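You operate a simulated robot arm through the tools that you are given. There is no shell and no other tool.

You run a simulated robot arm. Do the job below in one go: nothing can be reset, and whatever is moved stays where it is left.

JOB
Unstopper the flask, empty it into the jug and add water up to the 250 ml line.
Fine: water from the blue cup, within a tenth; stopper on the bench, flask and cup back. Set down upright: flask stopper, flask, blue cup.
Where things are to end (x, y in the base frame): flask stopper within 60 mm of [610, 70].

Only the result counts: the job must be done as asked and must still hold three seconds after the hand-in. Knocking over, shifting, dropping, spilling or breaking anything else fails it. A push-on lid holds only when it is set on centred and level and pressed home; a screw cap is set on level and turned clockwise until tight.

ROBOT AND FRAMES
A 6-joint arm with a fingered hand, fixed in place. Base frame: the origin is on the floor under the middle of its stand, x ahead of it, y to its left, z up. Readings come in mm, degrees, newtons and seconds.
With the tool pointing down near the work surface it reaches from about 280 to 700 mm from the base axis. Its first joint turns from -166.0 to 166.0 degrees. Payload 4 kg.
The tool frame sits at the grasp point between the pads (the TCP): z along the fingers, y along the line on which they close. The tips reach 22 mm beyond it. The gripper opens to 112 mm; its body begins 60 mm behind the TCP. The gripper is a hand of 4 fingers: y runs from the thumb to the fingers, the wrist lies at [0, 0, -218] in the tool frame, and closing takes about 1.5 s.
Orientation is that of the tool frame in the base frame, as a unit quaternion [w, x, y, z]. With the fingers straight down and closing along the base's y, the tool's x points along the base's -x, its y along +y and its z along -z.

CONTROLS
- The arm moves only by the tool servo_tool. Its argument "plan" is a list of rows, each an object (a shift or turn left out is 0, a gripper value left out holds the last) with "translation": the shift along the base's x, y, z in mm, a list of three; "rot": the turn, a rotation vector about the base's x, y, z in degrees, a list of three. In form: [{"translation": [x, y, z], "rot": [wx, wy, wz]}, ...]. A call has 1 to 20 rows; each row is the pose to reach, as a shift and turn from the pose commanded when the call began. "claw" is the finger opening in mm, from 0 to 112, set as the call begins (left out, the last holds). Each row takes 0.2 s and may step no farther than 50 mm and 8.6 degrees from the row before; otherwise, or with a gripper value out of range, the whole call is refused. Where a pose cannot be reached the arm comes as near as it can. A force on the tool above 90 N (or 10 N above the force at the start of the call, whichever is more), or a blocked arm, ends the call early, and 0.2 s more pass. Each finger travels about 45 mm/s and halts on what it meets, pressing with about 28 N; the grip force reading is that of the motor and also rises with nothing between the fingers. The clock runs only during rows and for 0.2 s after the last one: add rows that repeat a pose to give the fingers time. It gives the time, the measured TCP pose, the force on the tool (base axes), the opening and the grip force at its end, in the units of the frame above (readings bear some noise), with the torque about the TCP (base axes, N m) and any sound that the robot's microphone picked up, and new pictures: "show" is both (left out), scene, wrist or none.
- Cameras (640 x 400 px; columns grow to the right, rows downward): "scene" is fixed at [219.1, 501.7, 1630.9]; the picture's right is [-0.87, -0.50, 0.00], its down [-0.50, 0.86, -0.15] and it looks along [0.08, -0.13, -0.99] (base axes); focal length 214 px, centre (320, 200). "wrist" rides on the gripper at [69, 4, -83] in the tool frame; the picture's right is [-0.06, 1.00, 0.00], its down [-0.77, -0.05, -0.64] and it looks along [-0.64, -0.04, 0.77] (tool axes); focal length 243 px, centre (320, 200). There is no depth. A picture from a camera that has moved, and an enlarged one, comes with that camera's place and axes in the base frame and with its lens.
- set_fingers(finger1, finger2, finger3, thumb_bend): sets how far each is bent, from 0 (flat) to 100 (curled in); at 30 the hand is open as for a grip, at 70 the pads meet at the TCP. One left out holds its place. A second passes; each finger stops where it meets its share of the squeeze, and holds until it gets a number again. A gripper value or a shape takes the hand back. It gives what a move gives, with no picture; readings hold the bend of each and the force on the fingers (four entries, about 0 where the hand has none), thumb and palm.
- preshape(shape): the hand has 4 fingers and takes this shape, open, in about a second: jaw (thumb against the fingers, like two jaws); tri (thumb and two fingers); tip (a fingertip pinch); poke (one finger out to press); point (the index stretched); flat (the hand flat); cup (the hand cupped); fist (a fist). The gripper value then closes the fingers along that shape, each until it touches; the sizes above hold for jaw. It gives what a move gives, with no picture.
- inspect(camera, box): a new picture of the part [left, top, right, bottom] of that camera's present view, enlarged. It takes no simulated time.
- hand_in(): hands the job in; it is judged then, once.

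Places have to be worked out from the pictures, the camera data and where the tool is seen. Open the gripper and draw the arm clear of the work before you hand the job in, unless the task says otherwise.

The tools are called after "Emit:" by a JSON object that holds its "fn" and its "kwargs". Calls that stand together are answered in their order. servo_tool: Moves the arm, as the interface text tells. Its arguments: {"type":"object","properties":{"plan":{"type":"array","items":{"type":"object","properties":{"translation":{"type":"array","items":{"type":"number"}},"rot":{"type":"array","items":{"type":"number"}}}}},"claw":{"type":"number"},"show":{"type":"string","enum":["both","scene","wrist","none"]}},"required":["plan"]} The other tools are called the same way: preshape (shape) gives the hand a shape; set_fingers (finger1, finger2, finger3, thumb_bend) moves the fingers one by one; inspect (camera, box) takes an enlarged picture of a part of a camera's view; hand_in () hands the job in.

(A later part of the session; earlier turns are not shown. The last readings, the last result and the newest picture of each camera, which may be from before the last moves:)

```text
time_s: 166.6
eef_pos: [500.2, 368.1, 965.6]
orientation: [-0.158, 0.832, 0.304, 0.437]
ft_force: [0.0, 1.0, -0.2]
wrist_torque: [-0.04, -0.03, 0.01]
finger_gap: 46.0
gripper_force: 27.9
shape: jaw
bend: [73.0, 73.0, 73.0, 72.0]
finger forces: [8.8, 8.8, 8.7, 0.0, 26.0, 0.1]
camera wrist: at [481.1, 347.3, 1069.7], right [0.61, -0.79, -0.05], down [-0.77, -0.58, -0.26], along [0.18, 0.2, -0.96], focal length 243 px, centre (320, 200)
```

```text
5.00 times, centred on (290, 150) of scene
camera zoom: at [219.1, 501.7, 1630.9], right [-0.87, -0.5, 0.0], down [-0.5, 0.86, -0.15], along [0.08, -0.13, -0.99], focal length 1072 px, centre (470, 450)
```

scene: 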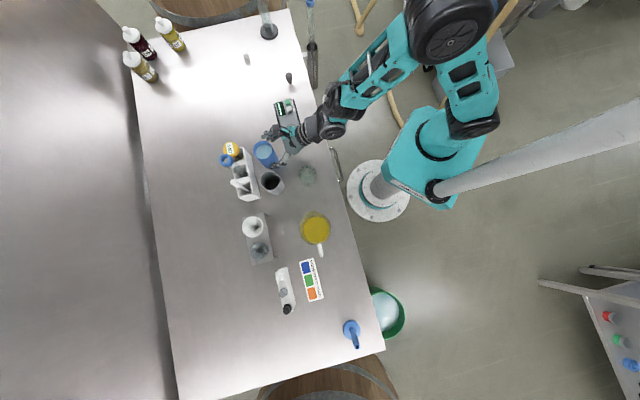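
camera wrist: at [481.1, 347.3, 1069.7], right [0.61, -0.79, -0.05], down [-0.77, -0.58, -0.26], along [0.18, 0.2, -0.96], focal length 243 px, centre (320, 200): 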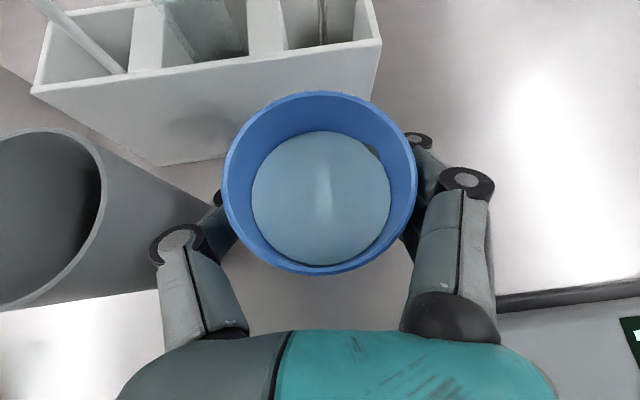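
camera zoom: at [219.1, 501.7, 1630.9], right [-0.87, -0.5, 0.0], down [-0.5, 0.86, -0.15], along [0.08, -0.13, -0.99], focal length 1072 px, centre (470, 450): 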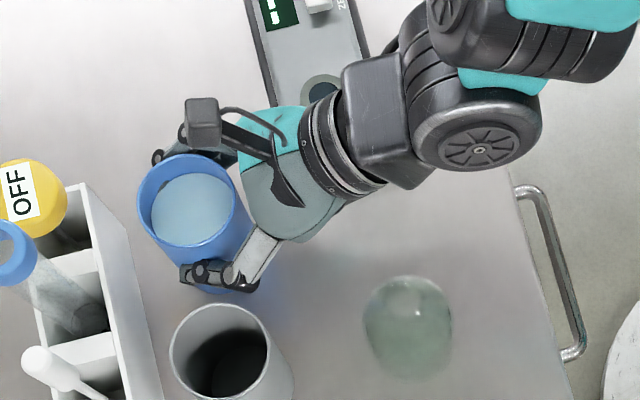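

Even grip (3×8.8 N against 26 N), cup undisturbed. Lifting gently with a smooth speed profile to avoid sloshing.

Emit:
{"fn": "servo_tool", "kwargs": {"plan": [{"translation": [0, 0, 2]}, {"translation": [0, 0, 6]}, {"translation": [0, 0, 12]}, {"translation": [0, 0, 21]}, {"translation": [0, 0, 33]}, {"translation": [0, 0, 47]}, {"translation": [0, 0, 63]}, {"translation": [0, 0, 81]}, {"translation": [0, 0, 99]}, {"translation": [0, 0, 117]}, {"translation": [0, 0, 133]}, {"translation": [0, 0, 145]}, {"translation": [0, 0, 154]}, {"translation": [0, 0, 160]}, {"translation": [0, 0, 163]}, {"translation": [0, 0, 165]}, {"translation": [0, 0, 165]}], "show": "both"}}

```text
time_s: 170.2
eef_pos: [500.5, 367.2, 1128.7]
orientation: [-0.157, 0.832, 0.303, 0.437]
ft_force: [-0.6, -0.8, -1.9]
wrist_torque: [-0.03, 0.0, -0.02]
finger_gap: 45.8
gripper_force: 28.3
shape: jaw
bend: [73.0, 73.0, 73.0, 72.0]
finger forces: [8.5, 9.0, 8.7, 0.0, 25.4, 0.0]
camera wrist: at [481.1, 346.5, 1234.2], right [0.61, -0.79, -0.05], down [-0.77, -0.58, -0.26], along [0.18, 0.2, -0.96], focal length 243 px, centre (320, 200)
```

scene: 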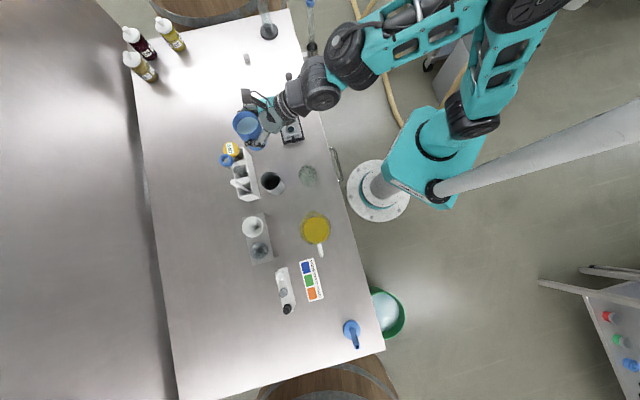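
wrist: 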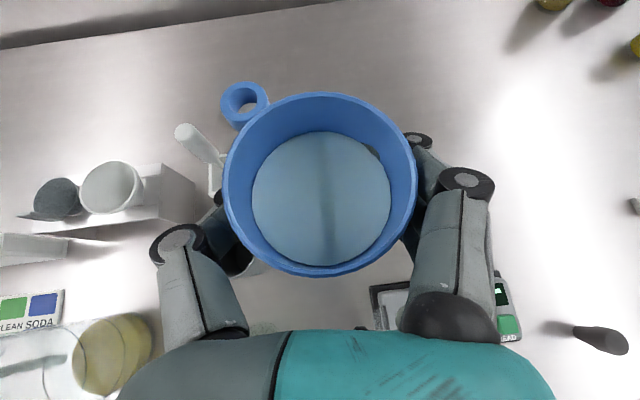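

The cup is level with the water calm. Carrying it smoothly to the pour side of the jug, yawing +75° on the way.

Emit:
{"fn": "servo_tool", "kwargs": {"plan": [{"translation": [-2.5, 2, 0]}, {"translation": [-8.5, 6.7, 0], "rot": [0, 0, 4]}, {"translation": [-17.8, 14, 0], "rot": [0, 0, 9]}, {"translation": [-30.6, 24, 0], "rot": [0, 0, 14]}, {"translation": [-46.7, 36.7, 0], "rot": [0, 0, 19]}, {"translation": [-65.4, 51.4, 0], "rot": [0, 0, 25]}, {"translation": [-85.7, 67.4, 0], "rot": [0, 0, 31]}, {"translation": [-106, 83.4, 0], "rot": [0, 0, 37]}, {"translation": [-126.5, 99.5, 0], "rot": [0, 0, 43]}, {"translation": [-147, 115.6, 0], "rot": [0, 0, 49]}, {"translation": [-165.5, 130, 0], "rot": [0, 0, 55]}, {"translation": [-181.6, 142.8, 0], "rot": [0, 0, 61]}, {"translation": [-194.4, 152.8, 0], "rot": [0, 0, 66]}, {"translation": [-203.7, 160.2, 0], "rot": [0, 0, 70]}, {"translation": [-209.7, 164.9, 0], "rot": [0, 0, 73]}, {"translation": [-213, 167.5, 0], "rot": [0, 0, 75]}, {"translation": [-214, 168.1, 0], "rot": [0, 0, 75]}, {"translation": [-214, 168.1, 0], "rot": [0, 0, 75]}, {"translation": [-214, 168.1, 0], "rot": [0, 0, 75]}], "show": "both"}}

Emit:
{"fn": "inspect", "kwargs": {"camera": "scene", "box": [240, 170, 360, 270]}}

```text
time_s: 174.2
eef_pos: [286.8, 536.2, 1130.3]
orientation: [-0.39, 0.475, 0.748, 0.25]
ft_force: [-0.1, 0.3, -2.6]
wrist_torque: [-0.01, 0.01, -0.03]
finger_gap: 45.8
gripper_force: 28.1
shape: jaw
bend: [73.0, 73.0, 73.0, 72.0]
finger forces: [8.4, 9.0, 8.8, 0.0, 25.4, 0.0]
camera wrist: at [303.2, 512.7, 1234.3], right [0.92, 0.39, -0.05], down [0.36, -0.89, -0.26], along [-0.15, 0.22, -0.96], focal length 243 px, centre (320, 200)
```

scene: 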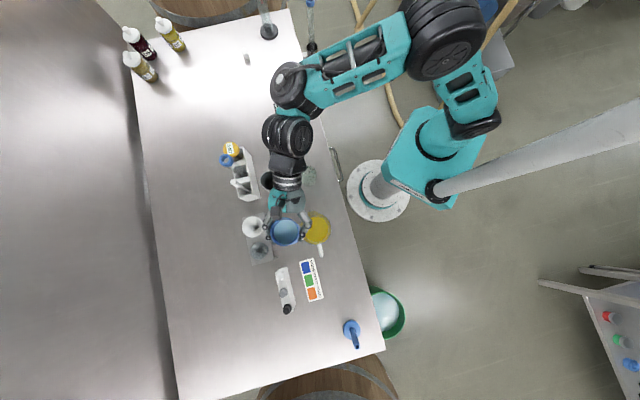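
wrist: 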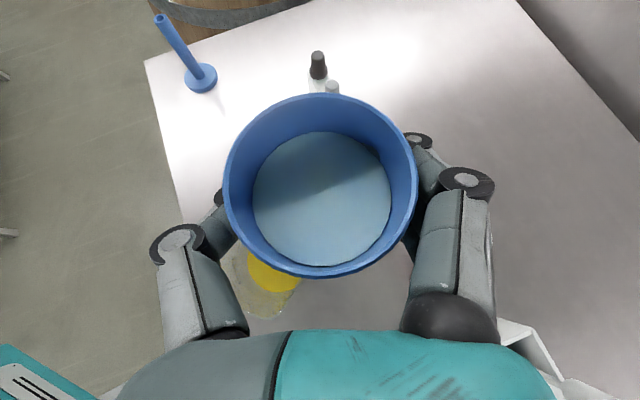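

```text
4.00 times, centred on (300, 220) of scene
camera zoom: at [219.1, 501.7, 1630.9], right [-0.87, -0.5, 0.0], down [-0.5, 0.86, -0.15], along [0.08, -0.13, -0.99], focal length 858 px, centre (400, 120)
```

zoom: 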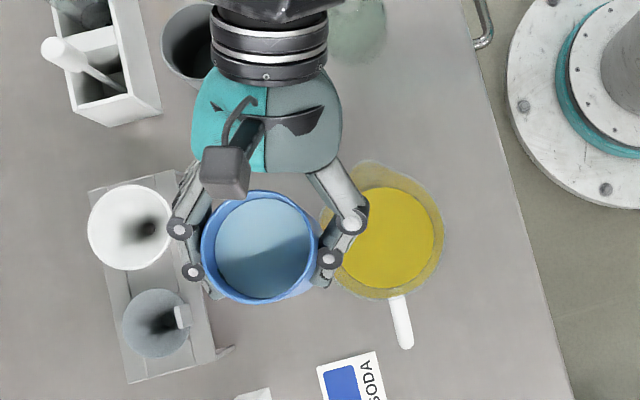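

Cup beside the jug and level. I'll lower 35 mm and begin rolling to 20° (no spill expected before ~27°).

Emit:
{"fn": "servo_tool", "kwargs": {"plan": [{"translation": [0, 0, -3]}, {"translation": [0, 0, -9]}, {"translation": [0, 0, -17]}, {"translation": [0, 0, -25]}, {"translation": [0, 0, -31]}, {"translation": [0, 0, -34]}, {"translation": [0, 0, -35], "rot": [0.7, -1.5, 1.14]}, {"translation": [0, 0, -35], "rot": [1.73, -3.73, 2.85]}, {"translation": [0, 0, -35], "rot": [2.77, -5.96, 4.56]}, {"translation": [0, 0, -35], "rot": [3.81, -8.2, 6.27]}, {"translation": [0, 0, -35], "rot": [4.84, -10.43, 7.98]}, {"translation": [0, 0, -35], "rot": [5.88, -12.67, 9.69]}, {"translation": [0, 0, -35], "rot": [6.92, -14.9, 11.4]}, {"translation": [0, 0, -35], "rot": [6.92, -14.9, 11.4]}, {"translation": [0, 0, -35], "rot": [6.92, -14.9, 11.4]}], "show": "both"}}

Emit:
{"fn": "inspect", "kwargs": {"camera": "scene", "box": [260, 190, 340, 260]}}

```text
time_s: 177.4
eef_pos: [286.5, 536.2, 1094.4]
orientation: [-0.341, 0.339, 0.818, 0.315]
ft_force: [0.9, 0.2, -2.6]
wrist_torque: [0.02, -0.01, -0.02]
finger_gap: 45.8
gripper_force: 27.9
shape: jaw
bend: [73.0, 73.0, 73.0, 72.0]
finger forces: [8.2, 9.0, 8.6, 0.0, 25.8, 0.0]
camera wrist: at [281.7, 501.7, 1196.3], right [0.8, 0.55, 0.23], down [0.6, -0.77, -0.24], along [0.05, 0.33, -0.94], focal length 243 px, centre (320, 200)
```

scene: 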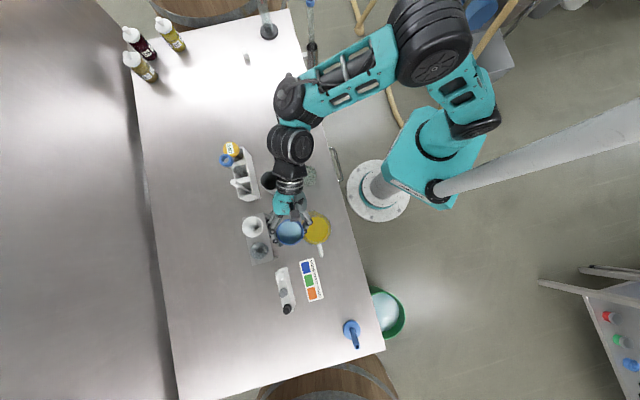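
wrist: 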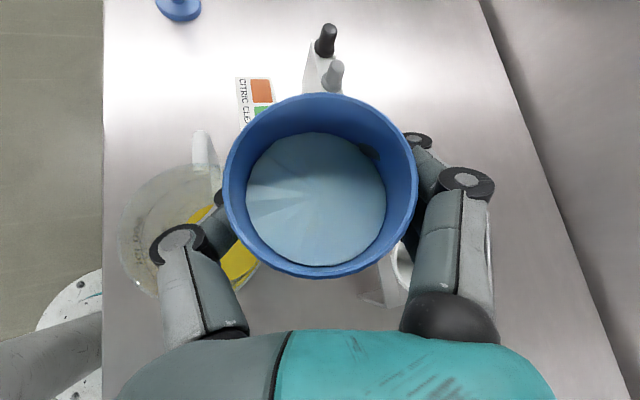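

```text
5.71 times, centred on (300, 225) of scene
camera zoom: at [219.1, 501.7, 1630.9], right [-0.87, -0.5, 0.0], down [-0.5, 0.86, -0.15], along [0.08, -0.13, -0.99], focal length 1226 px, centre (434, 57)
```

zoom: 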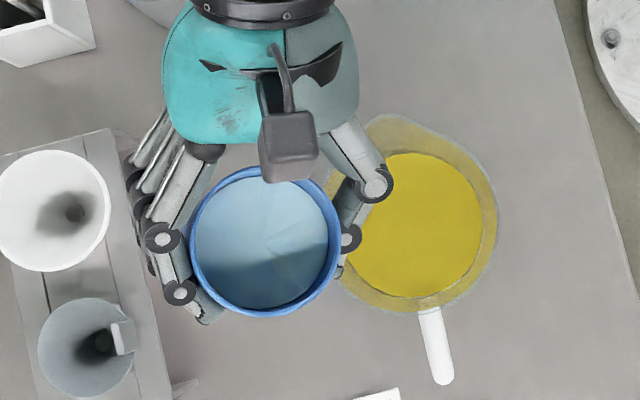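

Water is leaning to the lip but not spilling. I'll shift 8 mm toward the jug and roll slowly on to 35° to start the flow.

Emit:
{"fn": "servo_tool", "kwargs": {"plan": [{"translation": [-2, -1, 0], "rot": [0.52, -1.12, 0.86]}, {"translation": [-4, -2, 0], "rot": [1.04, -2.24, 1.71]}, {"translation": [-6, -2.8, 0], "rot": [1.56, -3.35, 2.57]}, {"translation": [-7.2, -3.4, 0], "rot": [2.08, -4.47, 3.42]}, {"translation": [-7.2, -3.4, 0], "rot": [2.6, -5.59, 4.28]}, {"translation": [-7.2, -3.4, 0], "rot": [3.11, -6.71, 5.13]}, {"translation": [-7.2, -3.4, 0], "rot": [3.63, -7.82, 5.99]}, {"translation": [-7.2, -3.4, 0], "rot": [4.15, -8.94, 6.84]}, {"translation": [-7.2, -3.4, 0], "rot": [4.67, -10.06, 7.7]}, {"translation": [-7.2, -3.4, 0], "rot": [5.19, -11.18, 8.55]}, {"translation": [-7.2, -3.4, 0], "rot": [5.19, -11.18, 8.55]}, {"translation": [-7.2, -3.4, 0], "rot": [5.19, -11.18, 8.55]}], "show": "both"}}

Emit:
{"fn": "inspect", "kwargs": {"camera": "scene", "box": [260, 190, 340, 260]}}

```text
time_s: 180.0
eef_pos: [279.4, 532.7, 1093.3]
orientation: [-0.298, 0.229, 0.856, 0.356]
ft_force: [-0.8, 0.0, -2.8]
wrist_torque: [0.03, 0.03, 0.03]
finger_gap: 45.9
gripper_force: 27.6
shape: jaw
bend: [73.0, 73.0, 73.0, 72.0]
finger forces: [8.3, 8.9, 8.7, 0.1, 26.1, 0.0]
camera wrist: at [261.4, 486.6, 1190.0], right [0.65, 0.63, 0.43], down [0.74, -0.65, -0.17], along [0.17, 0.43, -0.89], focal length 243 px, centre (320, 200)
```

scene: 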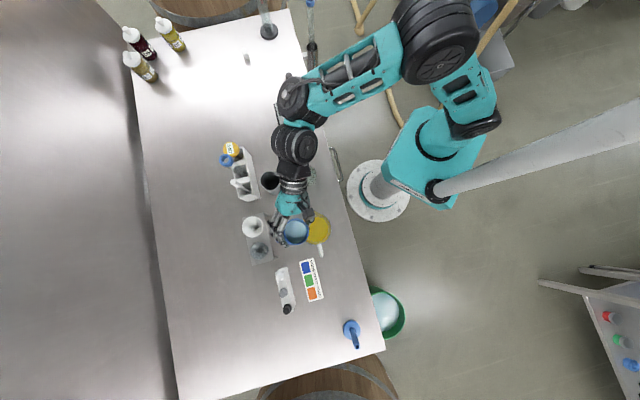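
wrist: 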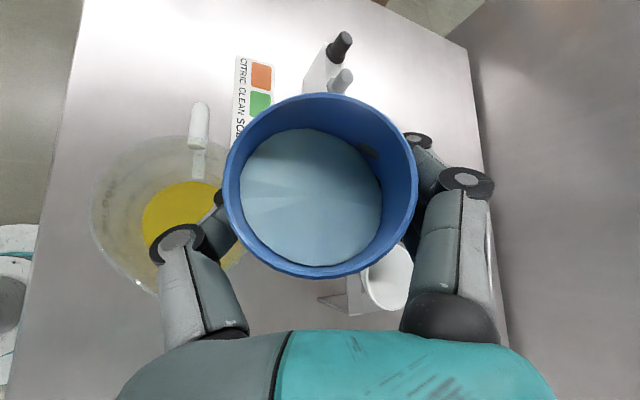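

```text
5.71 times, centred on (300, 225) of scene
camera zoom: at [219.1, 501.7, 1630.9], right [-0.87, -0.5, 0.0], down [-0.5, 0.86, -0.15], along [0.08, -0.13, -0.99], focal length 1226 px, centre (434, 57)
```

zoom: 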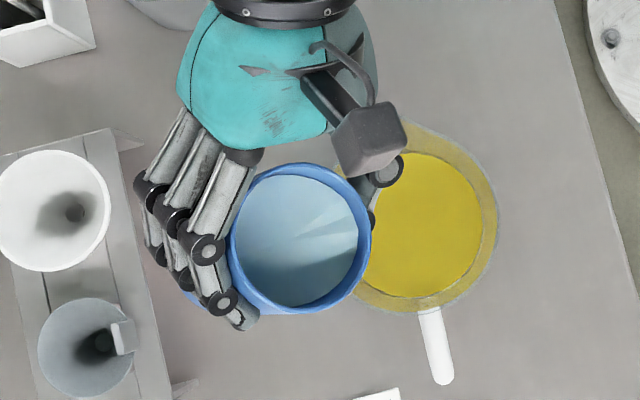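

No spill yet; the water is near the lip on the jug side. The jug's liquid is visible in the wrist view too. Continuing slowly to 45°.

Emit:
{"fn": "servo_tool", "kwargs": {"plan": [{"rot": [0.35, -0.75, 0.57]}, {"rot": [0.69, -1.49, 1.14]}, {"rot": [1.04, -2.24, 1.71]}, {"rot": [1.38, -2.98, 2.28]}, {"rot": [1.73, -3.73, 2.85]}, {"rot": [2.08, -4.47, 3.42]}, {"rot": [2.42, -5.22, 3.99]}, {"rot": [2.77, -5.96, 4.56]}, {"rot": [3.11, -6.71, 5.13]}, {"rot": [3.46, -7.45, 5.7]}, {"rot": [3.46, -7.45, 5.7]}, {"rot": [3.46, -7.45, 5.7]}], "show": "wrist"}}

Emit:
{"fn": "inspect", "kwargs": {"camera": "scene", "box": [260, 190, 340, 260]}}

Emit:
{"fn": "inspect", "kwargs": {"camera": "wrist", "box": [80, 80, 440, 300]}}

```text
time_s: 182.6
eef_pos: [280.8, 532.4, 1093.5]
orientation: [-0.266, 0.152, 0.873, 0.38]
ft_force: [0.2, 0.2, -3.0]
wrist_torque: [0.01, 0.06, 0.0]
finger_gap: 45.6
gripper_force: 28.2
shape: jaw
bend: [73.0, 73.0, 73.0, 72.0]
finger forces: [8.3, 8.9, 8.7, 0.0, 26.3, 0.1]
camera wrist: at [254.8, 479.1, 1184.3], right [0.52, 0.66, 0.55], down [0.82, -0.56, -0.11], along [0.24, 0.5, -0.83], focal length 243 px, centre (320, 200)
```

wrist: 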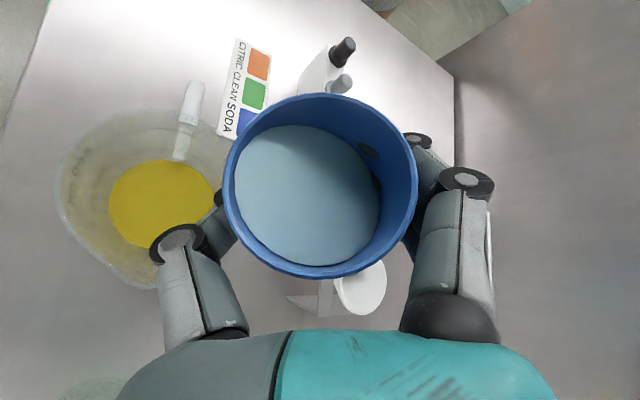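

```text
5.71 times, centred on (300, 225) of scene
camera zoom: at [219.1, 501.7, 1630.9], right [-0.87, -0.5, 0.0], down [-0.5, 0.86, -0.15], along [0.08, -0.13, -0.99], focal length 1226 px, centre (434, 57)
```

zoom: 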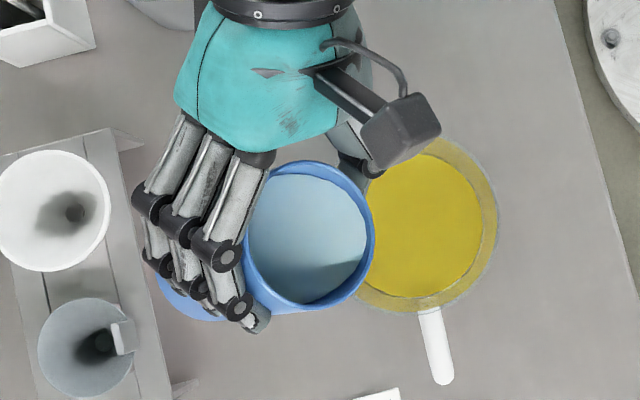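

```text
1.78 times, centred on (260, 190) of wrist
camera zoom: at [254.8, 479.1, 1184.3], right [0.52, 0.66, 0.55], down [0.82, -0.56, -0.11], along [0.24, 0.5, -0.83], focal length 431 px, centre (427, 218)
```

zoom: 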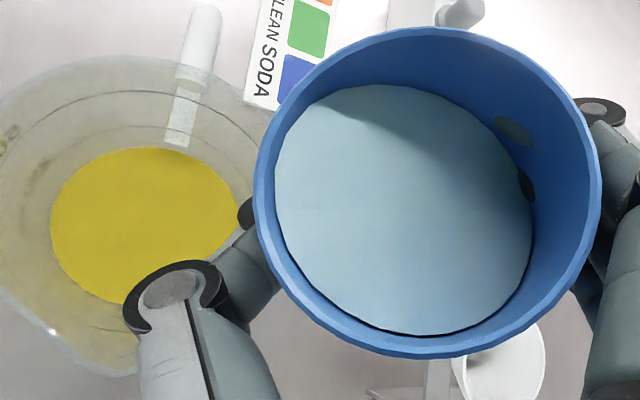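

Water is right at the lip now. Continuing in very small increments to 52° and watching for the stream.

Emit:
{"fn": "servo_tool", "kwargs": {"plan": [{"rot": [0.35, -0.75, 0.57]}, {"rot": [0.69, -1.49, 1.14]}, {"rot": [1.04, -2.24, 1.71]}, {"rot": [1.38, -2.98, 2.28]}, {"rot": [1.73, -3.73, 2.85]}, {"rot": [2.08, -4.47, 3.42]}, {"rot": [2.42, -5.22, 3.99]}, {"rot": [2.42, -5.22, 3.99]}, {"rot": [2.42, -5.22, 3.99]}], "show": "none"}}

Emit:
{"fn": "inspect", "kwargs": {"camera": "scene", "box": [260, 190, 340, 260]}}

Emit:
{"fn": "inspect", "kwargs": {"camera": "wrist", "box": [40, 60, 440, 300]}}

```text
time_s: 184.6
eef_pos: [279.4, 532.1, 1095.2]
orientation: [-0.242, 0.099, 0.881, 0.395]
ft_force: [-1.0, -0.5, -2.8]
wrist_torque: [-0.04, 0.03, -0.01]
finger_gap: 45.8
gripper_force: 28.0
shape: jaw
bend: [73.0, 73.0, 73.0, 72.0]
finger forces: [8.4, 8.8, 8.6, 0.0, 26.5, 0.0]
```

```text
5.71 times, centred on (300, 225) of scene
camera zoom: at [219.1, 501.7, 1630.9], right [-0.87, -0.5, 0.0], down [-0.5, 0.86, -0.15], along [0.08, -0.13, -0.99], focal length 1226 px, centre (434, 57)
```

zoom: 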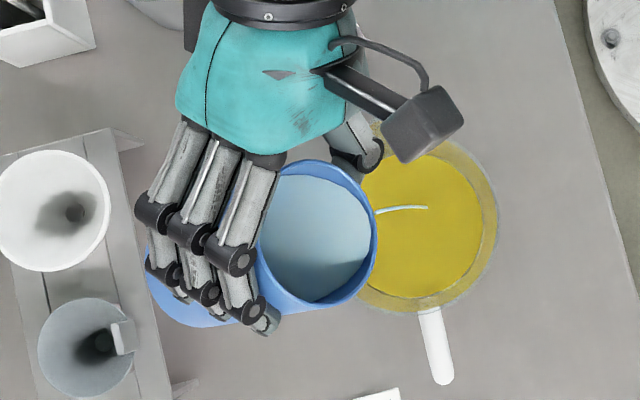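

```text
1.60 times, centred on (240, 180) of wrist
camera zoom: at [250.3, 473.6, 1179.4], right [0.42, 0.67, 0.62], down [0.87, -0.5, -0.05], along [0.27, 0.55, -0.79], focal length 388 px, centre (448, 232)
```

zoom: 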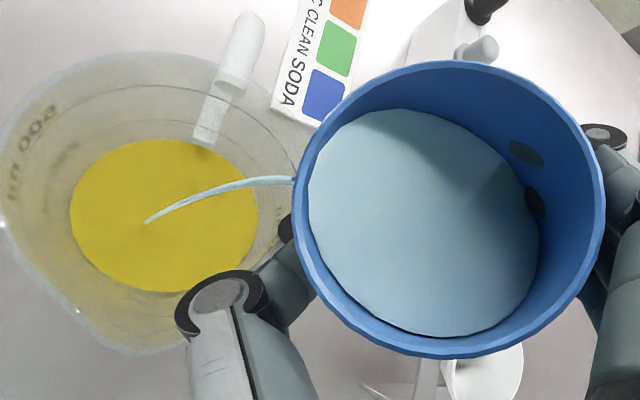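

A thin stream lands well inside the jug. I'll shift back slightly (6 mm) so stronger flow stays centred and roll on to 62° slowly.

Emit:
{"fn": "servo_tool", "kwargs": {"plan": [{"translation": [1.4, 0.6, 0], "rot": [0.35, -0.75, 0.57]}, {"translation": [2.7, 1.3, 0], "rot": [0.69, -1.49, 1.14]}, {"translation": [4, 1.9, 0], "rot": [1.04, -2.24, 1.71]}, {"translation": [5.4, 2.5, 0], "rot": [1.38, -2.98, 2.28]}, {"translation": [5.4, 2.5, 0], "rot": [1.73, -3.73, 2.85]}, {"translation": [5.4, 2.5, 0], "rot": [2.08, -4.47, 3.42]}, {"translation": [5.4, 2.5, 0], "rot": [2.42, -5.22, 3.99]}, {"translation": [5.4, 2.5, 0], "rot": [2.77, -5.96, 4.56]}, {"translation": [5.4, 2.5, 0], "rot": [3.11, -6.71, 5.13]}, {"translation": [5.4, 2.5, 0], "rot": [3.46, -7.45, 5.7]}], "show": "none"}}

Emit:
{"fn": "inspect", "kwargs": {"camera": "scene", "box": [260, 190, 340, 260]}}

Emit:
{"fn": "inspect", "kwargs": {"camera": "wrist", "box": [0, 40, 440, 300]}}

```text
time_s: 186.8
eef_pos: [285.3, 534.9, 1095.1]
orientation: [-0.206, 0.022, 0.886, 0.416]
ft_force: [-0.1, 0.4, -2.2]
wrist_torque: [-0.02, 0.04, 0.01]
finger_gap: 45.7
gripper_force: 28.4
shape: jaw
bend: [73.0, 73.0, 73.0, 72.0]
finger forces: [8.3, 9.0, 8.6, 0.1, 26.6, 0.1]
```

```text
5.71 times, centred on (300, 225) of scene
camera zoom: at [219.1, 501.7, 1630.9], right [-0.87, -0.5, 0.0], down [-0.5, 0.86, -0.15], along [0.08, -0.13, -0.99], focal length 1226 px, centre (434, 57)
```

zoom: 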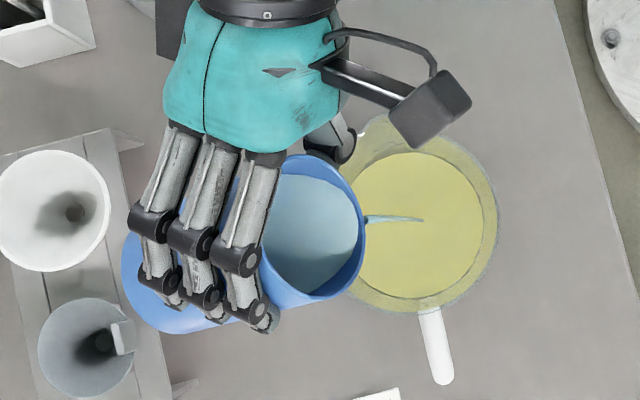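

```text
1.45 times, centred on (220, 170) of wrist
camera zoom: at [251.5, 467.6, 1171.3], right [0.27, 0.66, 0.7], down [0.91, -0.41, 0.04], along [0.31, 0.63, -0.71], focal length 353 px, centre (466, 244)
```

zoom: 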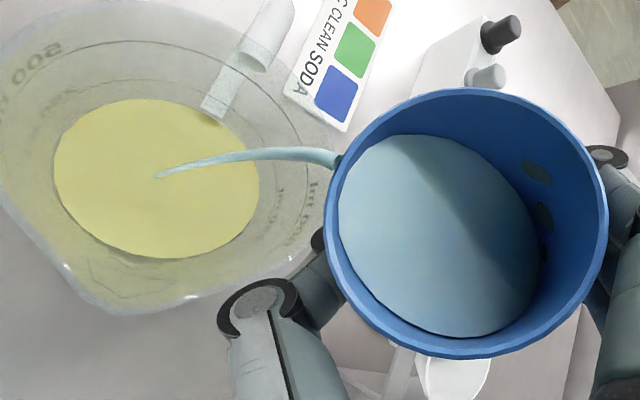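

Good flow, stream centred, liquid lightening. I'll zoom in on the jug to judge the level versus the 250 ring right now.

Emit:
{"fn": "inspect", "kwargs": {"camera": "wrist", "box": [0, 40, 240, 260]}}

```text
1.82 times, centred on (120, 150) of wrist
camera zoom: at [251.5, 467.6, 1171.3], right [0.27, 0.66, 0.7], down [0.91, -0.41, 0.04], along [0.31, 0.63, -0.71], focal length 441 px, centre (684, 291)
```

zoom: 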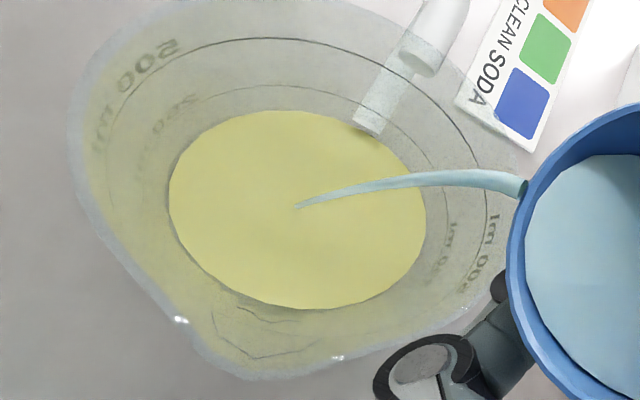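

The fainter inner ring is the 250 line; the liquid's edge is still clearly below it. Continuing slowly to 72°.

Emit:
{"fn": "servo_tool", "kwargs": {"plan": [{"rot": [0.35, -0.75, 0.57]}, {"rot": [0.69, -1.49, 1.14]}, {"rot": [1.04, -2.24, 1.71]}, {"rot": [1.38, -2.98, 2.28]}, {"rot": [1.73, -3.73, 2.85]}, {"rot": [2.08, -4.47, 3.42]}, {"rot": [2.42, -5.22, 3.99]}, {"rot": [2.77, -5.96, 4.56]}, {"rot": [3.11, -6.71, 5.13]}, {"rot": [3.46, -7.45, 5.7]}], "show": "none"}}

Emit:
{"fn": "inspect", "kwargs": {"camera": "scene", "box": [260, 190, 340, 260]}}

Emit:
{"fn": "inspect", "kwargs": {"camera": "wrist", "box": [0, 20, 240, 240]}}

```text
time_s: 189.0
eef_pos: [284.5, 534.3, 1094.9]
orientation: [-0.169, -0.055, 0.884, 0.432]
ft_force: [0.2, 0.4, -2.1]
wrist_torque: [-0.03, -0.01, 0.01]
finger_gap: 45.7
gripper_force: 27.8
shape: jaw
bend: [73.0, 73.0, 73.0, 72.0]
finger forces: [8.3, 9.0, 8.7, 0.0, 26.5, 0.1]
```

```text
5.71 times, centred on (300, 225) of scene
camera zoom: at [219.1, 501.7, 1630.9], right [-0.87, -0.5, 0.0], down [-0.5, 0.86, -0.15], along [0.08, -0.13, -0.99], focal length 1226 px, centre (434, 57)
```

zoom: 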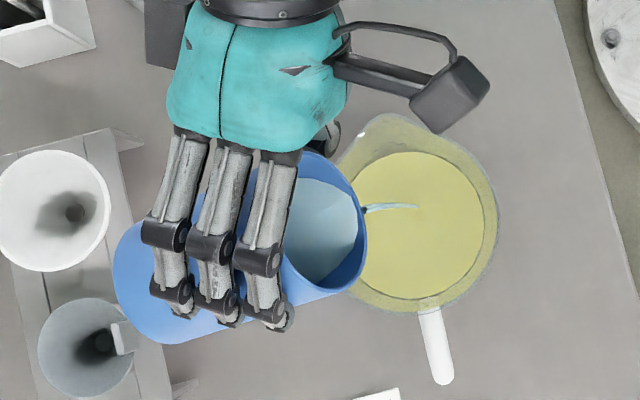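

```text
1.82 times, centred on (120, 130) of wrist
camera zoom: at [248.8, 459.4, 1162.8], right [0.11, 0.64, 0.76], down [0.94, -0.32, 0.14], along [0.33, 0.7, -0.63], focal length 441 px, centre (684, 327)
```

zoom: 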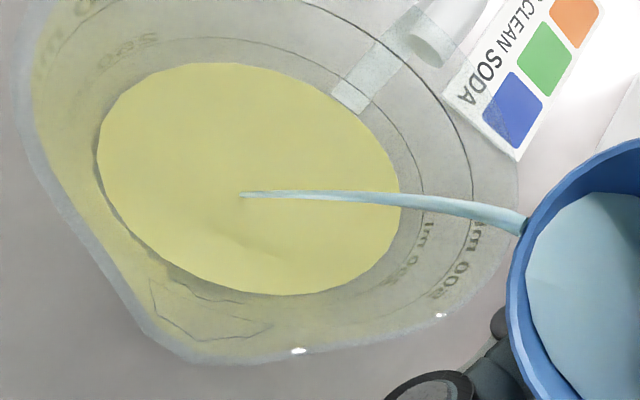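

The stream is thin and still running; the level is still roughly 15–20 mm below the 250 ring. I'll hold this tilt for 2 s and see how the level develops.

Emit:
{"fn": "servo_tool", "kwargs": {"plan": [{"translation": [0, 0, 0]}, {"translation": [0, 0, 0]}, {"translation": [0, 0, 0]}, {"translation": [0, 0, 0]}, {"translation": [0, 0, 0]}, {"translation": [0, 0, 0]}, {"translation": [0, 0, 0]}, {"translation": [0, 0, 0]}, {"translation": [0, 0, 0]}, {"translation": [0, 0, 0]}], "show": "none"}}

Emit:
{"fn": "inspect", "kwargs": {"camera": "wrist", "box": [0, 20, 240, 240]}}

Emit:
{"fn": "inspect", "kwargs": {"camera": "scene", "box": [260, 190, 340, 260]}}

```text
time_s: 191.2
eef_pos: [284.1, 534.6, 1094.8]
orientation: [-0.169, -0.055, 0.884, 0.432]
ft_force: [0.0, -0.5, -1.4]
wrist_torque: [-0.03, 0.03, -0.01]
finger_gap: 45.8
gripper_force: 28.2
shape: jaw
bend: [73.0, 73.0, 73.0, 72.0]
finger forces: [8.2, 9.0, 8.7, 0.1, 26.5, 0.0]
```

```text
1.82 times, centred on (120, 130) of wrist
camera zoom: at [248.8, 459.4, 1162.9], right [0.11, 0.64, 0.76], down [0.94, -0.32, 0.14], along [0.33, 0.7, -0.63], focal length 441 px, centre (684, 327)
```

zoom: 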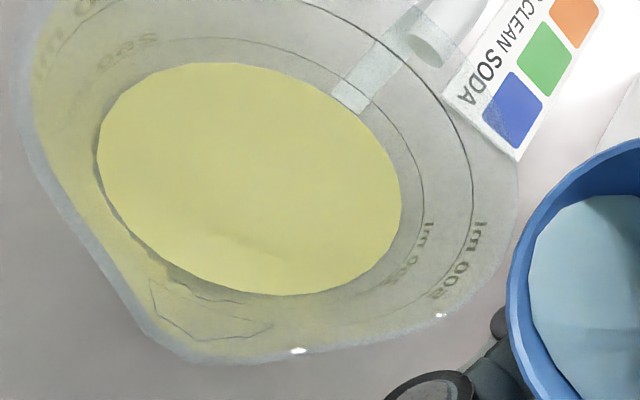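

```text
5.71 times, centred on (300, 225) of scene
camera zoom: at [219.1, 501.7, 1630.9], right [-0.87, -0.5, 0.0], down [-0.5, 0.86, -0.15], along [0.08, -0.13, -0.99], focal length 1226 px, centre (434, 57)
```

zoom: 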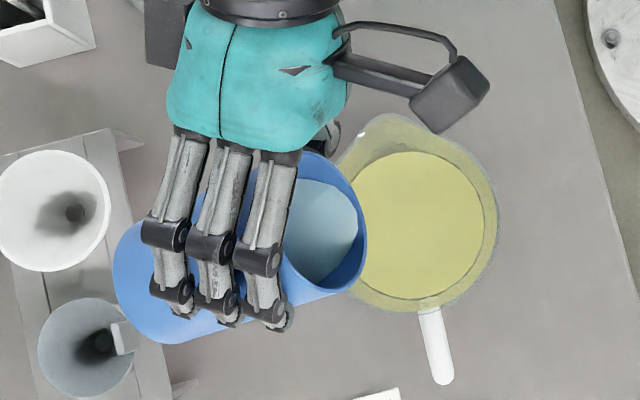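

At constant tilt the flow stops, so the pour is well controlled by angle. My estimate: level z ≈931 versus the ring at ≈945.5, i.e. about 75–80 ml still needed. Rolling on to 80° and holding.

Emit:
{"fn": "servo_tool", "kwargs": {"plan": [{"rot": [0.35, -0.75, 0.57]}, {"rot": [0.69, -1.49, 1.14]}, {"rot": [1.04, -2.24, 1.71]}, {"rot": [1.38, -2.98, 2.28]}, {"rot": [1.73, -3.73, 2.85]}, {"rot": [2.08, -4.47, 3.42]}, {"rot": [2.42, -5.22, 3.99]}, {"rot": [2.77, -5.96, 4.56]}, {"rot": [2.77, -5.96, 4.56]}, {"rot": [2.77, -5.96, 4.56]}, {"rot": [2.77, -5.96, 4.56]}, {"rot": [2.77, -5.96, 4.56]}, {"rot": [2.77, -5.96, 4.56]}, {"rot": [2.77, -5.96, 4.56]}], "show": "none"}}

Emit:
{"fn": "inspect", "kwargs": {"camera": "wrist", "box": [0, 0, 260, 240]}}

Emit:
{"fn": "inspect", "kwargs": {"camera": "scene", "box": [260, 190, 340, 260]}}

```text
time_s: 194.2
eef_pos: [285.3, 535.5, 1094.6]
orientation: [-0.139, -0.117, 0.879, 0.442]
ft_force: [1.0, -0.1, -1.4]
wrist_torque: [-0.04, -0.02, -0.01]
finger_gap: 45.9
gripper_force: 27.7
shape: jaw
bend: [73.0, 73.0, 73.0, 72.0]
finger forces: [8.5, 9.1, 8.7, 0.0, 26.4, 0.1]
```

```text
1.67 times, centred on (130, 120) of wrist
camera zoom: at [248.8, 453.7, 1155.1], right [-0.02, 0.6, 0.8], down [0.94, -0.26, 0.22], along [0.34, 0.76, -0.56], focal length 404 px, centre (637, 333)
```

zoom: 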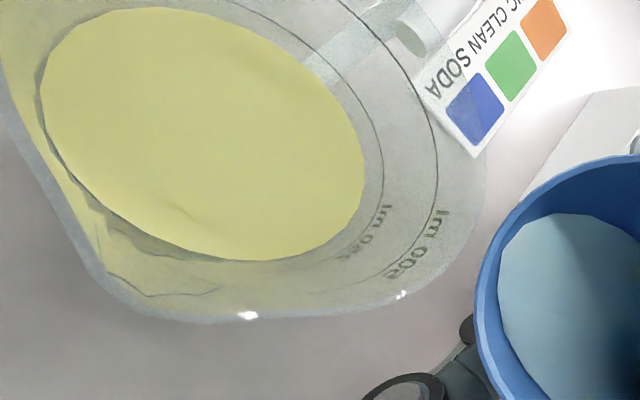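

```text
5.71 times, centred on (300, 225) of scene
camera zoom: at [219.1, 501.7, 1630.9], right [-0.87, -0.5, 0.0], down [-0.5, 0.86, -0.15], along [0.08, -0.13, -0.99], focal length 1226 px, centre (434, 57)
```

zoom: 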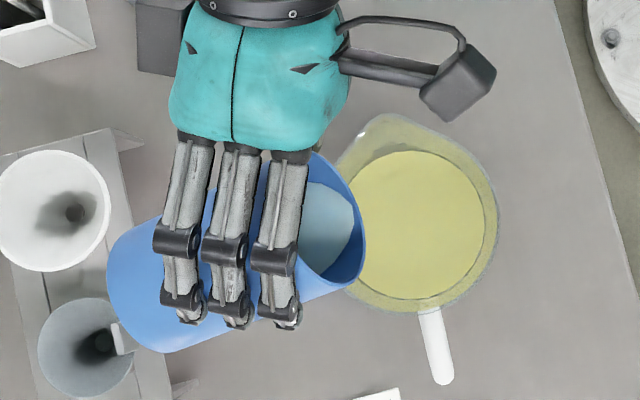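

Level estimate is now about 10 mm below the ring (~195 ml). Rolling on to 88° and holding until the flow stops.

Emit:
{"fn": "servo_tool", "kwargs": {"plan": [{"rot": [0.35, -0.75, 0.57]}, {"rot": [0.69, -1.49, 1.14]}, {"rot": [1.04, -2.24, 1.71]}, {"rot": [1.38, -2.98, 2.28]}, {"rot": [1.73, -3.73, 2.85]}, {"rot": [2.08, -4.47, 3.42]}, {"rot": [2.42, -5.22, 3.99]}, {"rot": [2.77, -5.96, 4.56]}, {"rot": [2.77, -5.96, 4.56]}, {"rot": [2.77, -5.96, 4.56]}, {"rot": [2.77, -5.96, 4.56]}, {"rot": [2.77, -5.96, 4.56]}, {"rot": [2.77, -5.96, 4.56]}, {"rot": [2.77, -5.96, 4.56]}, {"rot": [2.77, -5.96, 4.56]}], "show": "wrist"}}

Emit:
{"fn": "inspect", "kwargs": {"camera": "wrist", "box": [0, 0, 260, 240]}}

Emit:
{"fn": "inspect", "kwargs": {"camera": "scene", "box": [260, 190, 340, 260]}}

```text
time_s: 197.4
eef_pos: [286.2, 534.6, 1096.1]
orientation: [-0.107, -0.178, 0.868, 0.451]
ft_force: [-0.4, 0.1, -0.9]
wrist_torque: [-0.03, 0.05, 0.0]
finger_gap: 45.7
gripper_force: 27.7
shape: jaw
bend: [73.0, 73.0, 73.0, 72.0]
finger forces: [8.4, 9.0, 8.7, 0.1, 26.3, 0.1]
camera wrist: at [249.8, 448.2, 1147.4], right [-0.15, 0.55, 0.82], down [0.93, -0.19, 0.31], along [0.33, 0.81, -0.49], focal length 243 px, centre (320, 200)
```

wrist: 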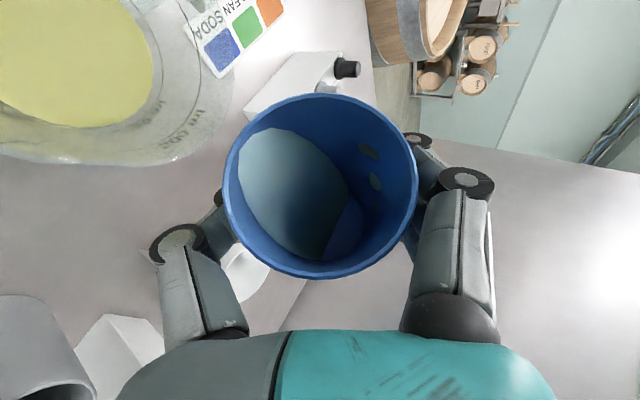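

```text
1.67 times, centred on (130, 120) of wrist
camera zoom: at [249.8, 448.2, 1147.4], right [-0.15, 0.55, 0.82], down [0.93, -0.19, 0.31], along [0.33, 0.81, -0.49], focal length 404 px, centre (637, 333)
```

zoom: 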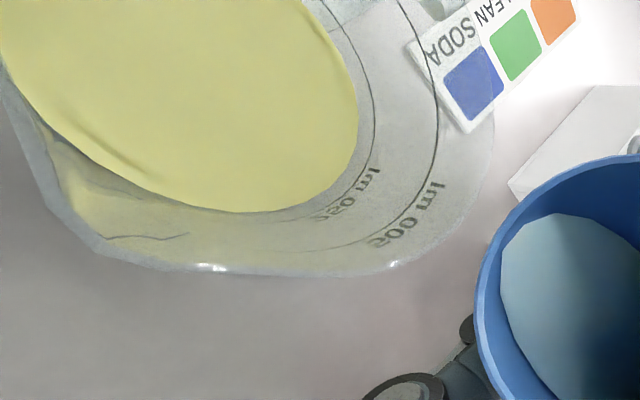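

```text
5.71 times, centred on (300, 225) of scene
camera zoom: at [219.1, 501.7, 1630.9], right [-0.87, -0.5, 0.0], down [-0.5, 0.86, -0.15], along [0.08, -0.13, -0.99], focal length 1226 px, centre (434, 57)
```

zoom: 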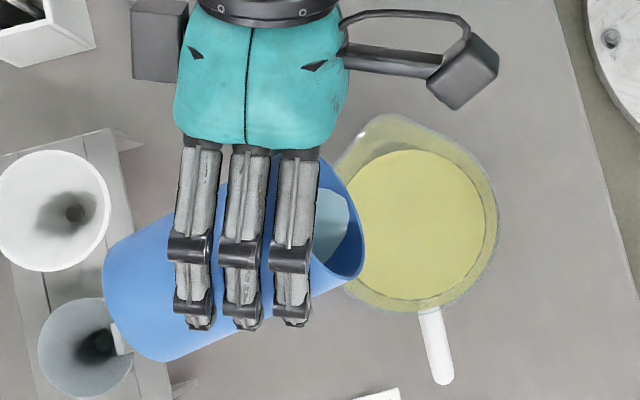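

The level is close to but still below the ring (my estimates: 205–227 ml). Before adding the final bit, I'll roll the cup upright and take a proper side look at the jug.

Emit:
{"fn": "servo_tool", "kwargs": {"plan": [{"translation": [0, 0, 0], "rot": [-1.73, 3.73, -2.85]}, {"translation": [0, 0, 2], "rot": [-4.15, 8.94, -6.84]}, {"translation": [1, 1, 5], "rot": [-6.92, 14.9, -11.4]}, {"translation": [2, 1, 8], "rot": [-9.69, 20.86, -15.96]}, {"translation": [3, 2, 11], "rot": [-12.46, 26.82, -20.52]}, {"translation": [4, 2, 14], "rot": [-15.22, 32.78, -25.08]}, {"translation": [5, 2, 17], "rot": [-17.99, 38.74, -29.64]}, {"translation": [6, 3, 20], "rot": [-20.76, 44.7, -34.2]}, {"translation": [7, 3, 24], "rot": [-23.53, 50.66, -38.76]}, {"translation": [8, 4, 28], "rot": [-26.3, 56.62, -43.32]}, {"translation": [9, 4, 32], "rot": [-28.72, 61.84, -47.31]}, {"translation": [10, 5, 35], "rot": [-30.45, 65.56, -50.16]}, {"translation": [10, 5, 35], "rot": [-30.45, 65.56, -50.16]}], "show": "both"}}

```text
time_s: 200.2
eef_pos: [296.1, 540.8, 1129.5]
orientation: [-0.391, 0.475, 0.748, 0.25]
ft_force: [-0.4, -0.6, -1.2]
wrist_torque: [0.03, -0.01, 0.01]
finger_gap: 45.8
gripper_force: 28.0
shape: jaw
bend: [73.0, 73.0, 73.0, 72.0]
finger forces: [8.3, 9.0, 9.0, 0.0, 25.3, 0.0]
camera wrist: at [311.4, 517.4, 1233.8], right [0.92, 0.39, -0.05], down [0.36, -0.89, -0.26], along [-0.15, 0.22, -0.96], focal length 243 px, centre (320, 200)
```

scene: 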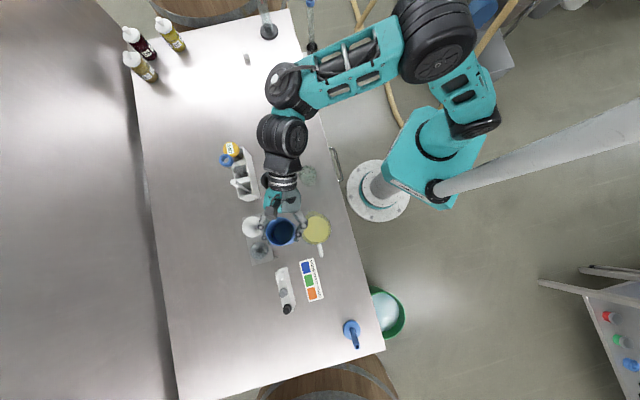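
wrist: 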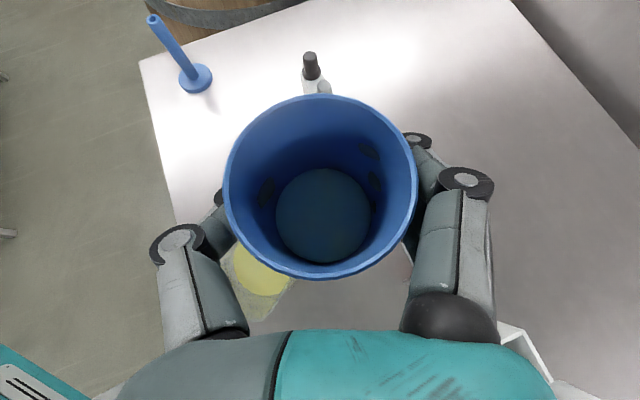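

Cup upright again; from its remaining depth I estimate about 100 ml of water has been poured, so the jug should hold ~205 ml. I'll carry the cup aside to get a flatter side view of the jug (the little water left in the cup is safe).

Emit:
{"fn": "servo_tool", "kwargs": {"plan": [{"translation": [1, -6, 0], "rot": [0, 0, -2]}, {"translation": [4, -18, 0], "rot": [0, 0, -5]}, {"translation": [9, -36, 0], "rot": [0, 0, -9]}, {"translation": [14, -58, 0], "rot": [0, 0, -13]}, {"translation": [20, -82, 0], "rot": [0, 0, -17]}, {"translation": [26, -107, 0], "rot": [0, 0, -21]}, {"translation": [32, -132, 0], "rot": [0, 0, -25]}, {"translation": [38, -157, 0], "rot": [0, 0, -29]}, {"translation": [44, -182, 0], "rot": [0, 0, -33]}, {"translation": [50, -207, 0], "rot": [0, 0, -37]}, {"translation": [55, -229, 0], "rot": [0, 0, -41]}, {"translation": [59, -246, 0], "rot": [0, 0, -44]}, {"translation": [62, -255, 0], "rot": [0, 0, -45]}, {"translation": [62, -257, 0], "rot": [0, 0, -45]}, {"translation": [62, -257, 0], "rot": [0, 0, -45]}], "show": "scene"}}

Emit:
{"fn": "servo_tool", "kwargs": {"plan": [{"translation": [0, 0, -8], "rot": [4.7, -1.71, 0]}, {"translation": [0, 0, -25], "rot": [9.4, -3.42, 0]}, {"translation": [0, 0, -45], "rot": [14.1, -5.13, 0]}, {"translation": [0, 0, -65], "rot": [18.8, -6.84, 0]}, {"translation": [0, 0, -85], "rot": [18.8, -6.84, 0]}, {"translation": [0, 0, -98], "rot": [18.8, -6.84, 0]}, {"translation": [0, 0, -105], "rot": [18.8, -6.84, 0]}, {"translation": [0, 0, -105], "rot": [18.8, -6.84, 0]}], "show": "both"}}

```text
time_s: 203.4
eef_pos: [355.7, 282.9, 1128.9]
orientation: [-0.265, 0.725, 0.509, 0.38]
ft_force: [0.2, 0.2, -0.9]
wrist_torque: [0.02, -0.01, -0.01]
finger_gap: 45.6
gripper_force: 28.5
shape: jaw
bend: [73.0, 73.0, 73.0, 72.0]
finger forces: [8.3, 8.9, 8.9, 0.1, 25.2, 0.1]
```

scene: 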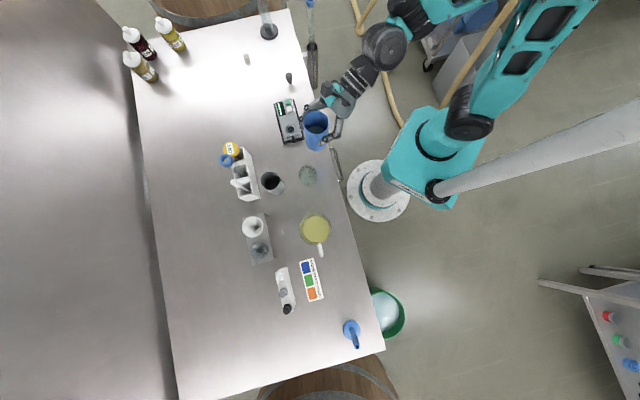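

```text
time_s: 205.2
eef_pos: [376.6, 289.0, 1028.8]
orientation: [-0.349, 0.648, 0.456, 0.5]
ft_force: [0.1, 0.6, -1.3]
wrist_torque: [0.0, -0.02, 0.01]
finger_gap: 45.7
gripper_force: 28.5
shape: jaw
bend: [73.0, 73.0, 73.0, 72.0]
finger forces: [8.2, 9.0, 9.0, 0.0, 24.9, 0.1]
out of reach, approached as far as the arm can: row 4, 5, 6, 7, 8
camera wrist: at [359.6, 229.1, 1117.6], right [0.93, -0.36, -0.06], down [-0.32, -0.75, -0.58], along [0.16, 0.56, -0.81], focal length 243 px, centre (320, 200)
```

scene: 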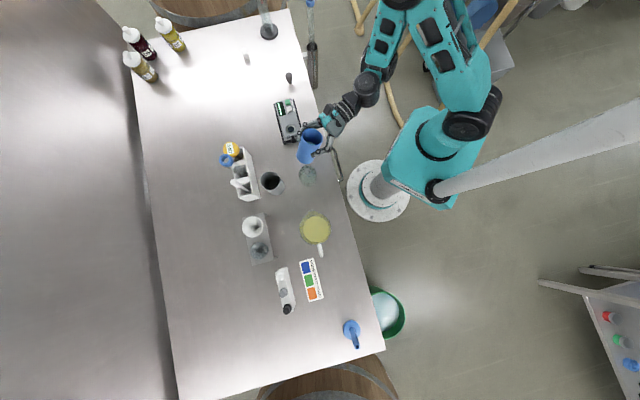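
wrist: 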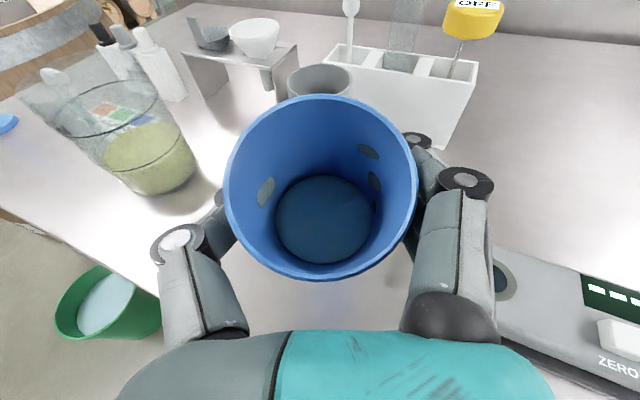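

The jug is now clearly visible at the upper left. Zooming in on the level and the ring.

Emit:
{"fn": "inspect", "kwargs": {"camera": "wrist", "box": [50, 60, 220, 210]}}

Emit:
{"fn": "inspect", "kwargs": {"camera": "wrist", "box": [90, 110, 210, 210]}}

```text
2.67 times, centred on (135, 135) of wrist
camera zoom: at [359.6, 229.1, 1117.6], right [0.93, -0.36, -0.06], down [-0.32, -0.75, -0.58], along [0.16, 0.56, -0.81], focal length 647 px, centre (813, 373)
```

zoom: 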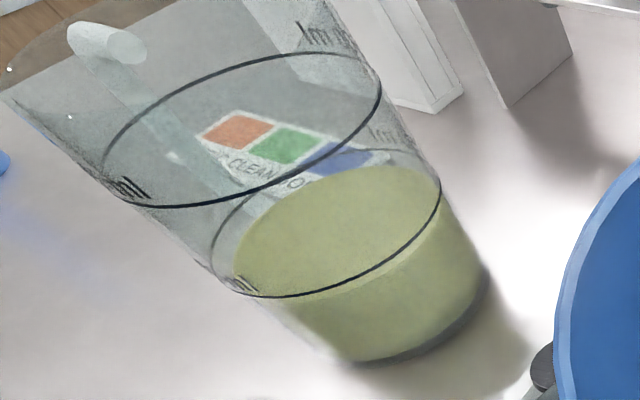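

```text
4.00 times, centred on (150, 160) of wrist
camera zoom: at [359.6, 229.1, 1117.6], right [0.93, -0.36, -0.06], down [-0.32, -0.75, -0.58], along [0.16, 0.56, -0.81], focal length 970 px, centre (1000, 360)
```

zoom: 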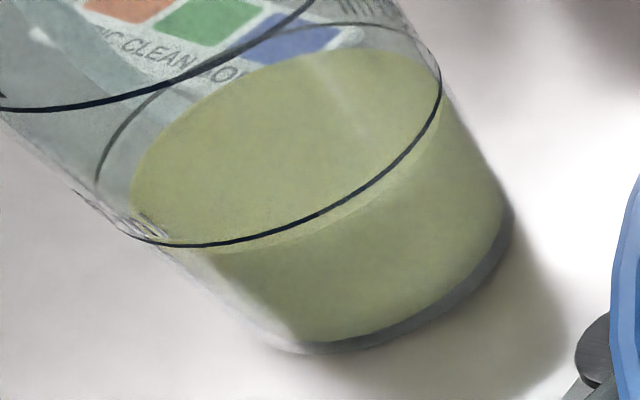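

Clear reading: the ring is at z ≈946 and the liquid surface at z ≈941, i.e. about 222 ml — roughly 28 ml short. By my tilt model another ~30 ml comes from rolling to about 97°. Returning to the pour pose.

Emit:
{"fn": "servo_tool", "kwargs": {"plan": [{"translation": [0, 0, 10], "rot": [-3, 1.1, 0]}, {"translation": [0, 0, 28], "rot": [-7.5, 2.73, 0]}, {"translation": [0, 0, 50], "rot": [-12.5, 4.55, 0]}, {"translation": [0, 0, 72], "rot": [-16.5, 6.0, 0]}, {"translation": [0, 0, 90], "rot": [-18.8, 6.84, 0]}, {"translation": [0, 0, 100], "rot": [-18.8, 6.84, 0]}, {"translation": [0, 0, 102], "rot": [-18.8, 6.84, 0]}, {"translation": [0, 0, 102], "rot": [-18.8, 6.84, 0]}], "show": "none"}}

Emit:
{"fn": "servo_tool", "kwargs": {"plan": [{"translation": [-2, 6, 0], "rot": [0, 0, 2]}, {"translation": [-7, 18, 0], "rot": [0, 0, 5]}, {"translation": [-13, 36, 0], "rot": [0, 0, 9]}, {"translation": [-21, 58, 0], "rot": [0, 0, 13]}, {"translation": [-30, 82, 0], "rot": [0, 0, 17]}, {"translation": [-39, 107, 0], "rot": [0, 0, 21]}, {"translation": [-48, 132, 0], "rot": [0, 0, 25]}, {"translation": [-57, 157, 0], "rot": [0, 0, 29]}, {"translation": [-66, 182, 0], "rot": [0, 0, 33]}, {"translation": [-75, 205, 0], "rot": [0, 0, 37]}, {"translation": [-82, 225, 0], "rot": [0, 0, 41]}, {"translation": [-87, 239, 0], "rot": [0, 0, 44]}, {"translation": [-89, 245, 0], "rot": [0, 0, 45]}, {"translation": [-89.6, 246.6, 0], "rot": [0, 0, 45]}, {"translation": [-89.6, 246.6, 0], "rot": [0, 0, 45]}], "show": "both"}}

```text
time_s: 207.0
eef_pos: [376.3, 290.4, 1131.9]
orientation: [-0.264, 0.725, 0.508, 0.381]
ft_force: [-0.2, 0.7, -0.5]
wrist_torque: [0.0, 0.02, 0.0]
finger_gap: 45.4
gripper_force: 28.2
shape: jaw
bend: [73.0, 73.0, 73.0, 72.0]
finger forces: [8.4, 9.0, 8.8, 0.1, 24.9, 0.1]
```

```text
time_s: 210.2
eef_pos: [287.5, 536.8, 1129.9]
orientation: [-0.391, 0.476, 0.747, 0.25]
ft_force: [0.5, 0.3, -1.8]
wrist_torque: [-0.03, -0.03, -0.02]
finger_gap: 45.2
gripper_force: 28.1
shape: jaw
bend: [73.0, 73.0, 73.0, 72.0]
finger forces: [8.2, 8.7, 8.8, 0.0, 24.6, 0.1]
camera wrist: at [303.3, 512.6, 1235.1], right [0.92, 0.39, -0.05], down [0.36, -0.89, -0.26], along [-0.15, 0.22, -0.96], focal length 243 px, centre (320, 200)
```

scene: 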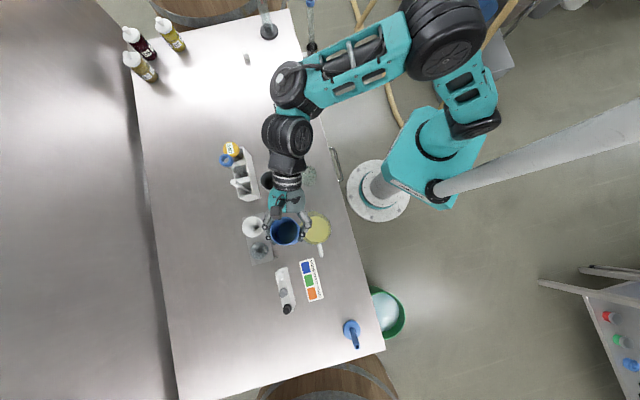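
wrist: 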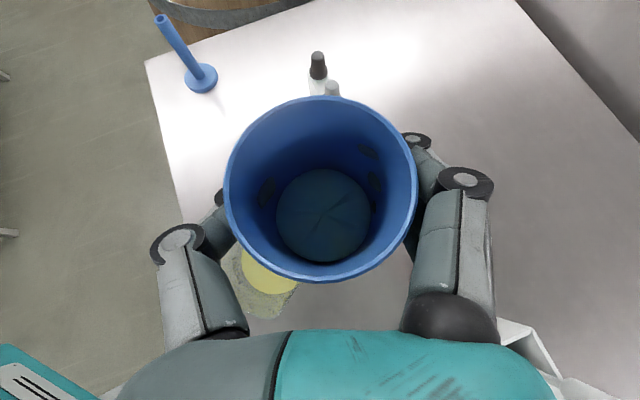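

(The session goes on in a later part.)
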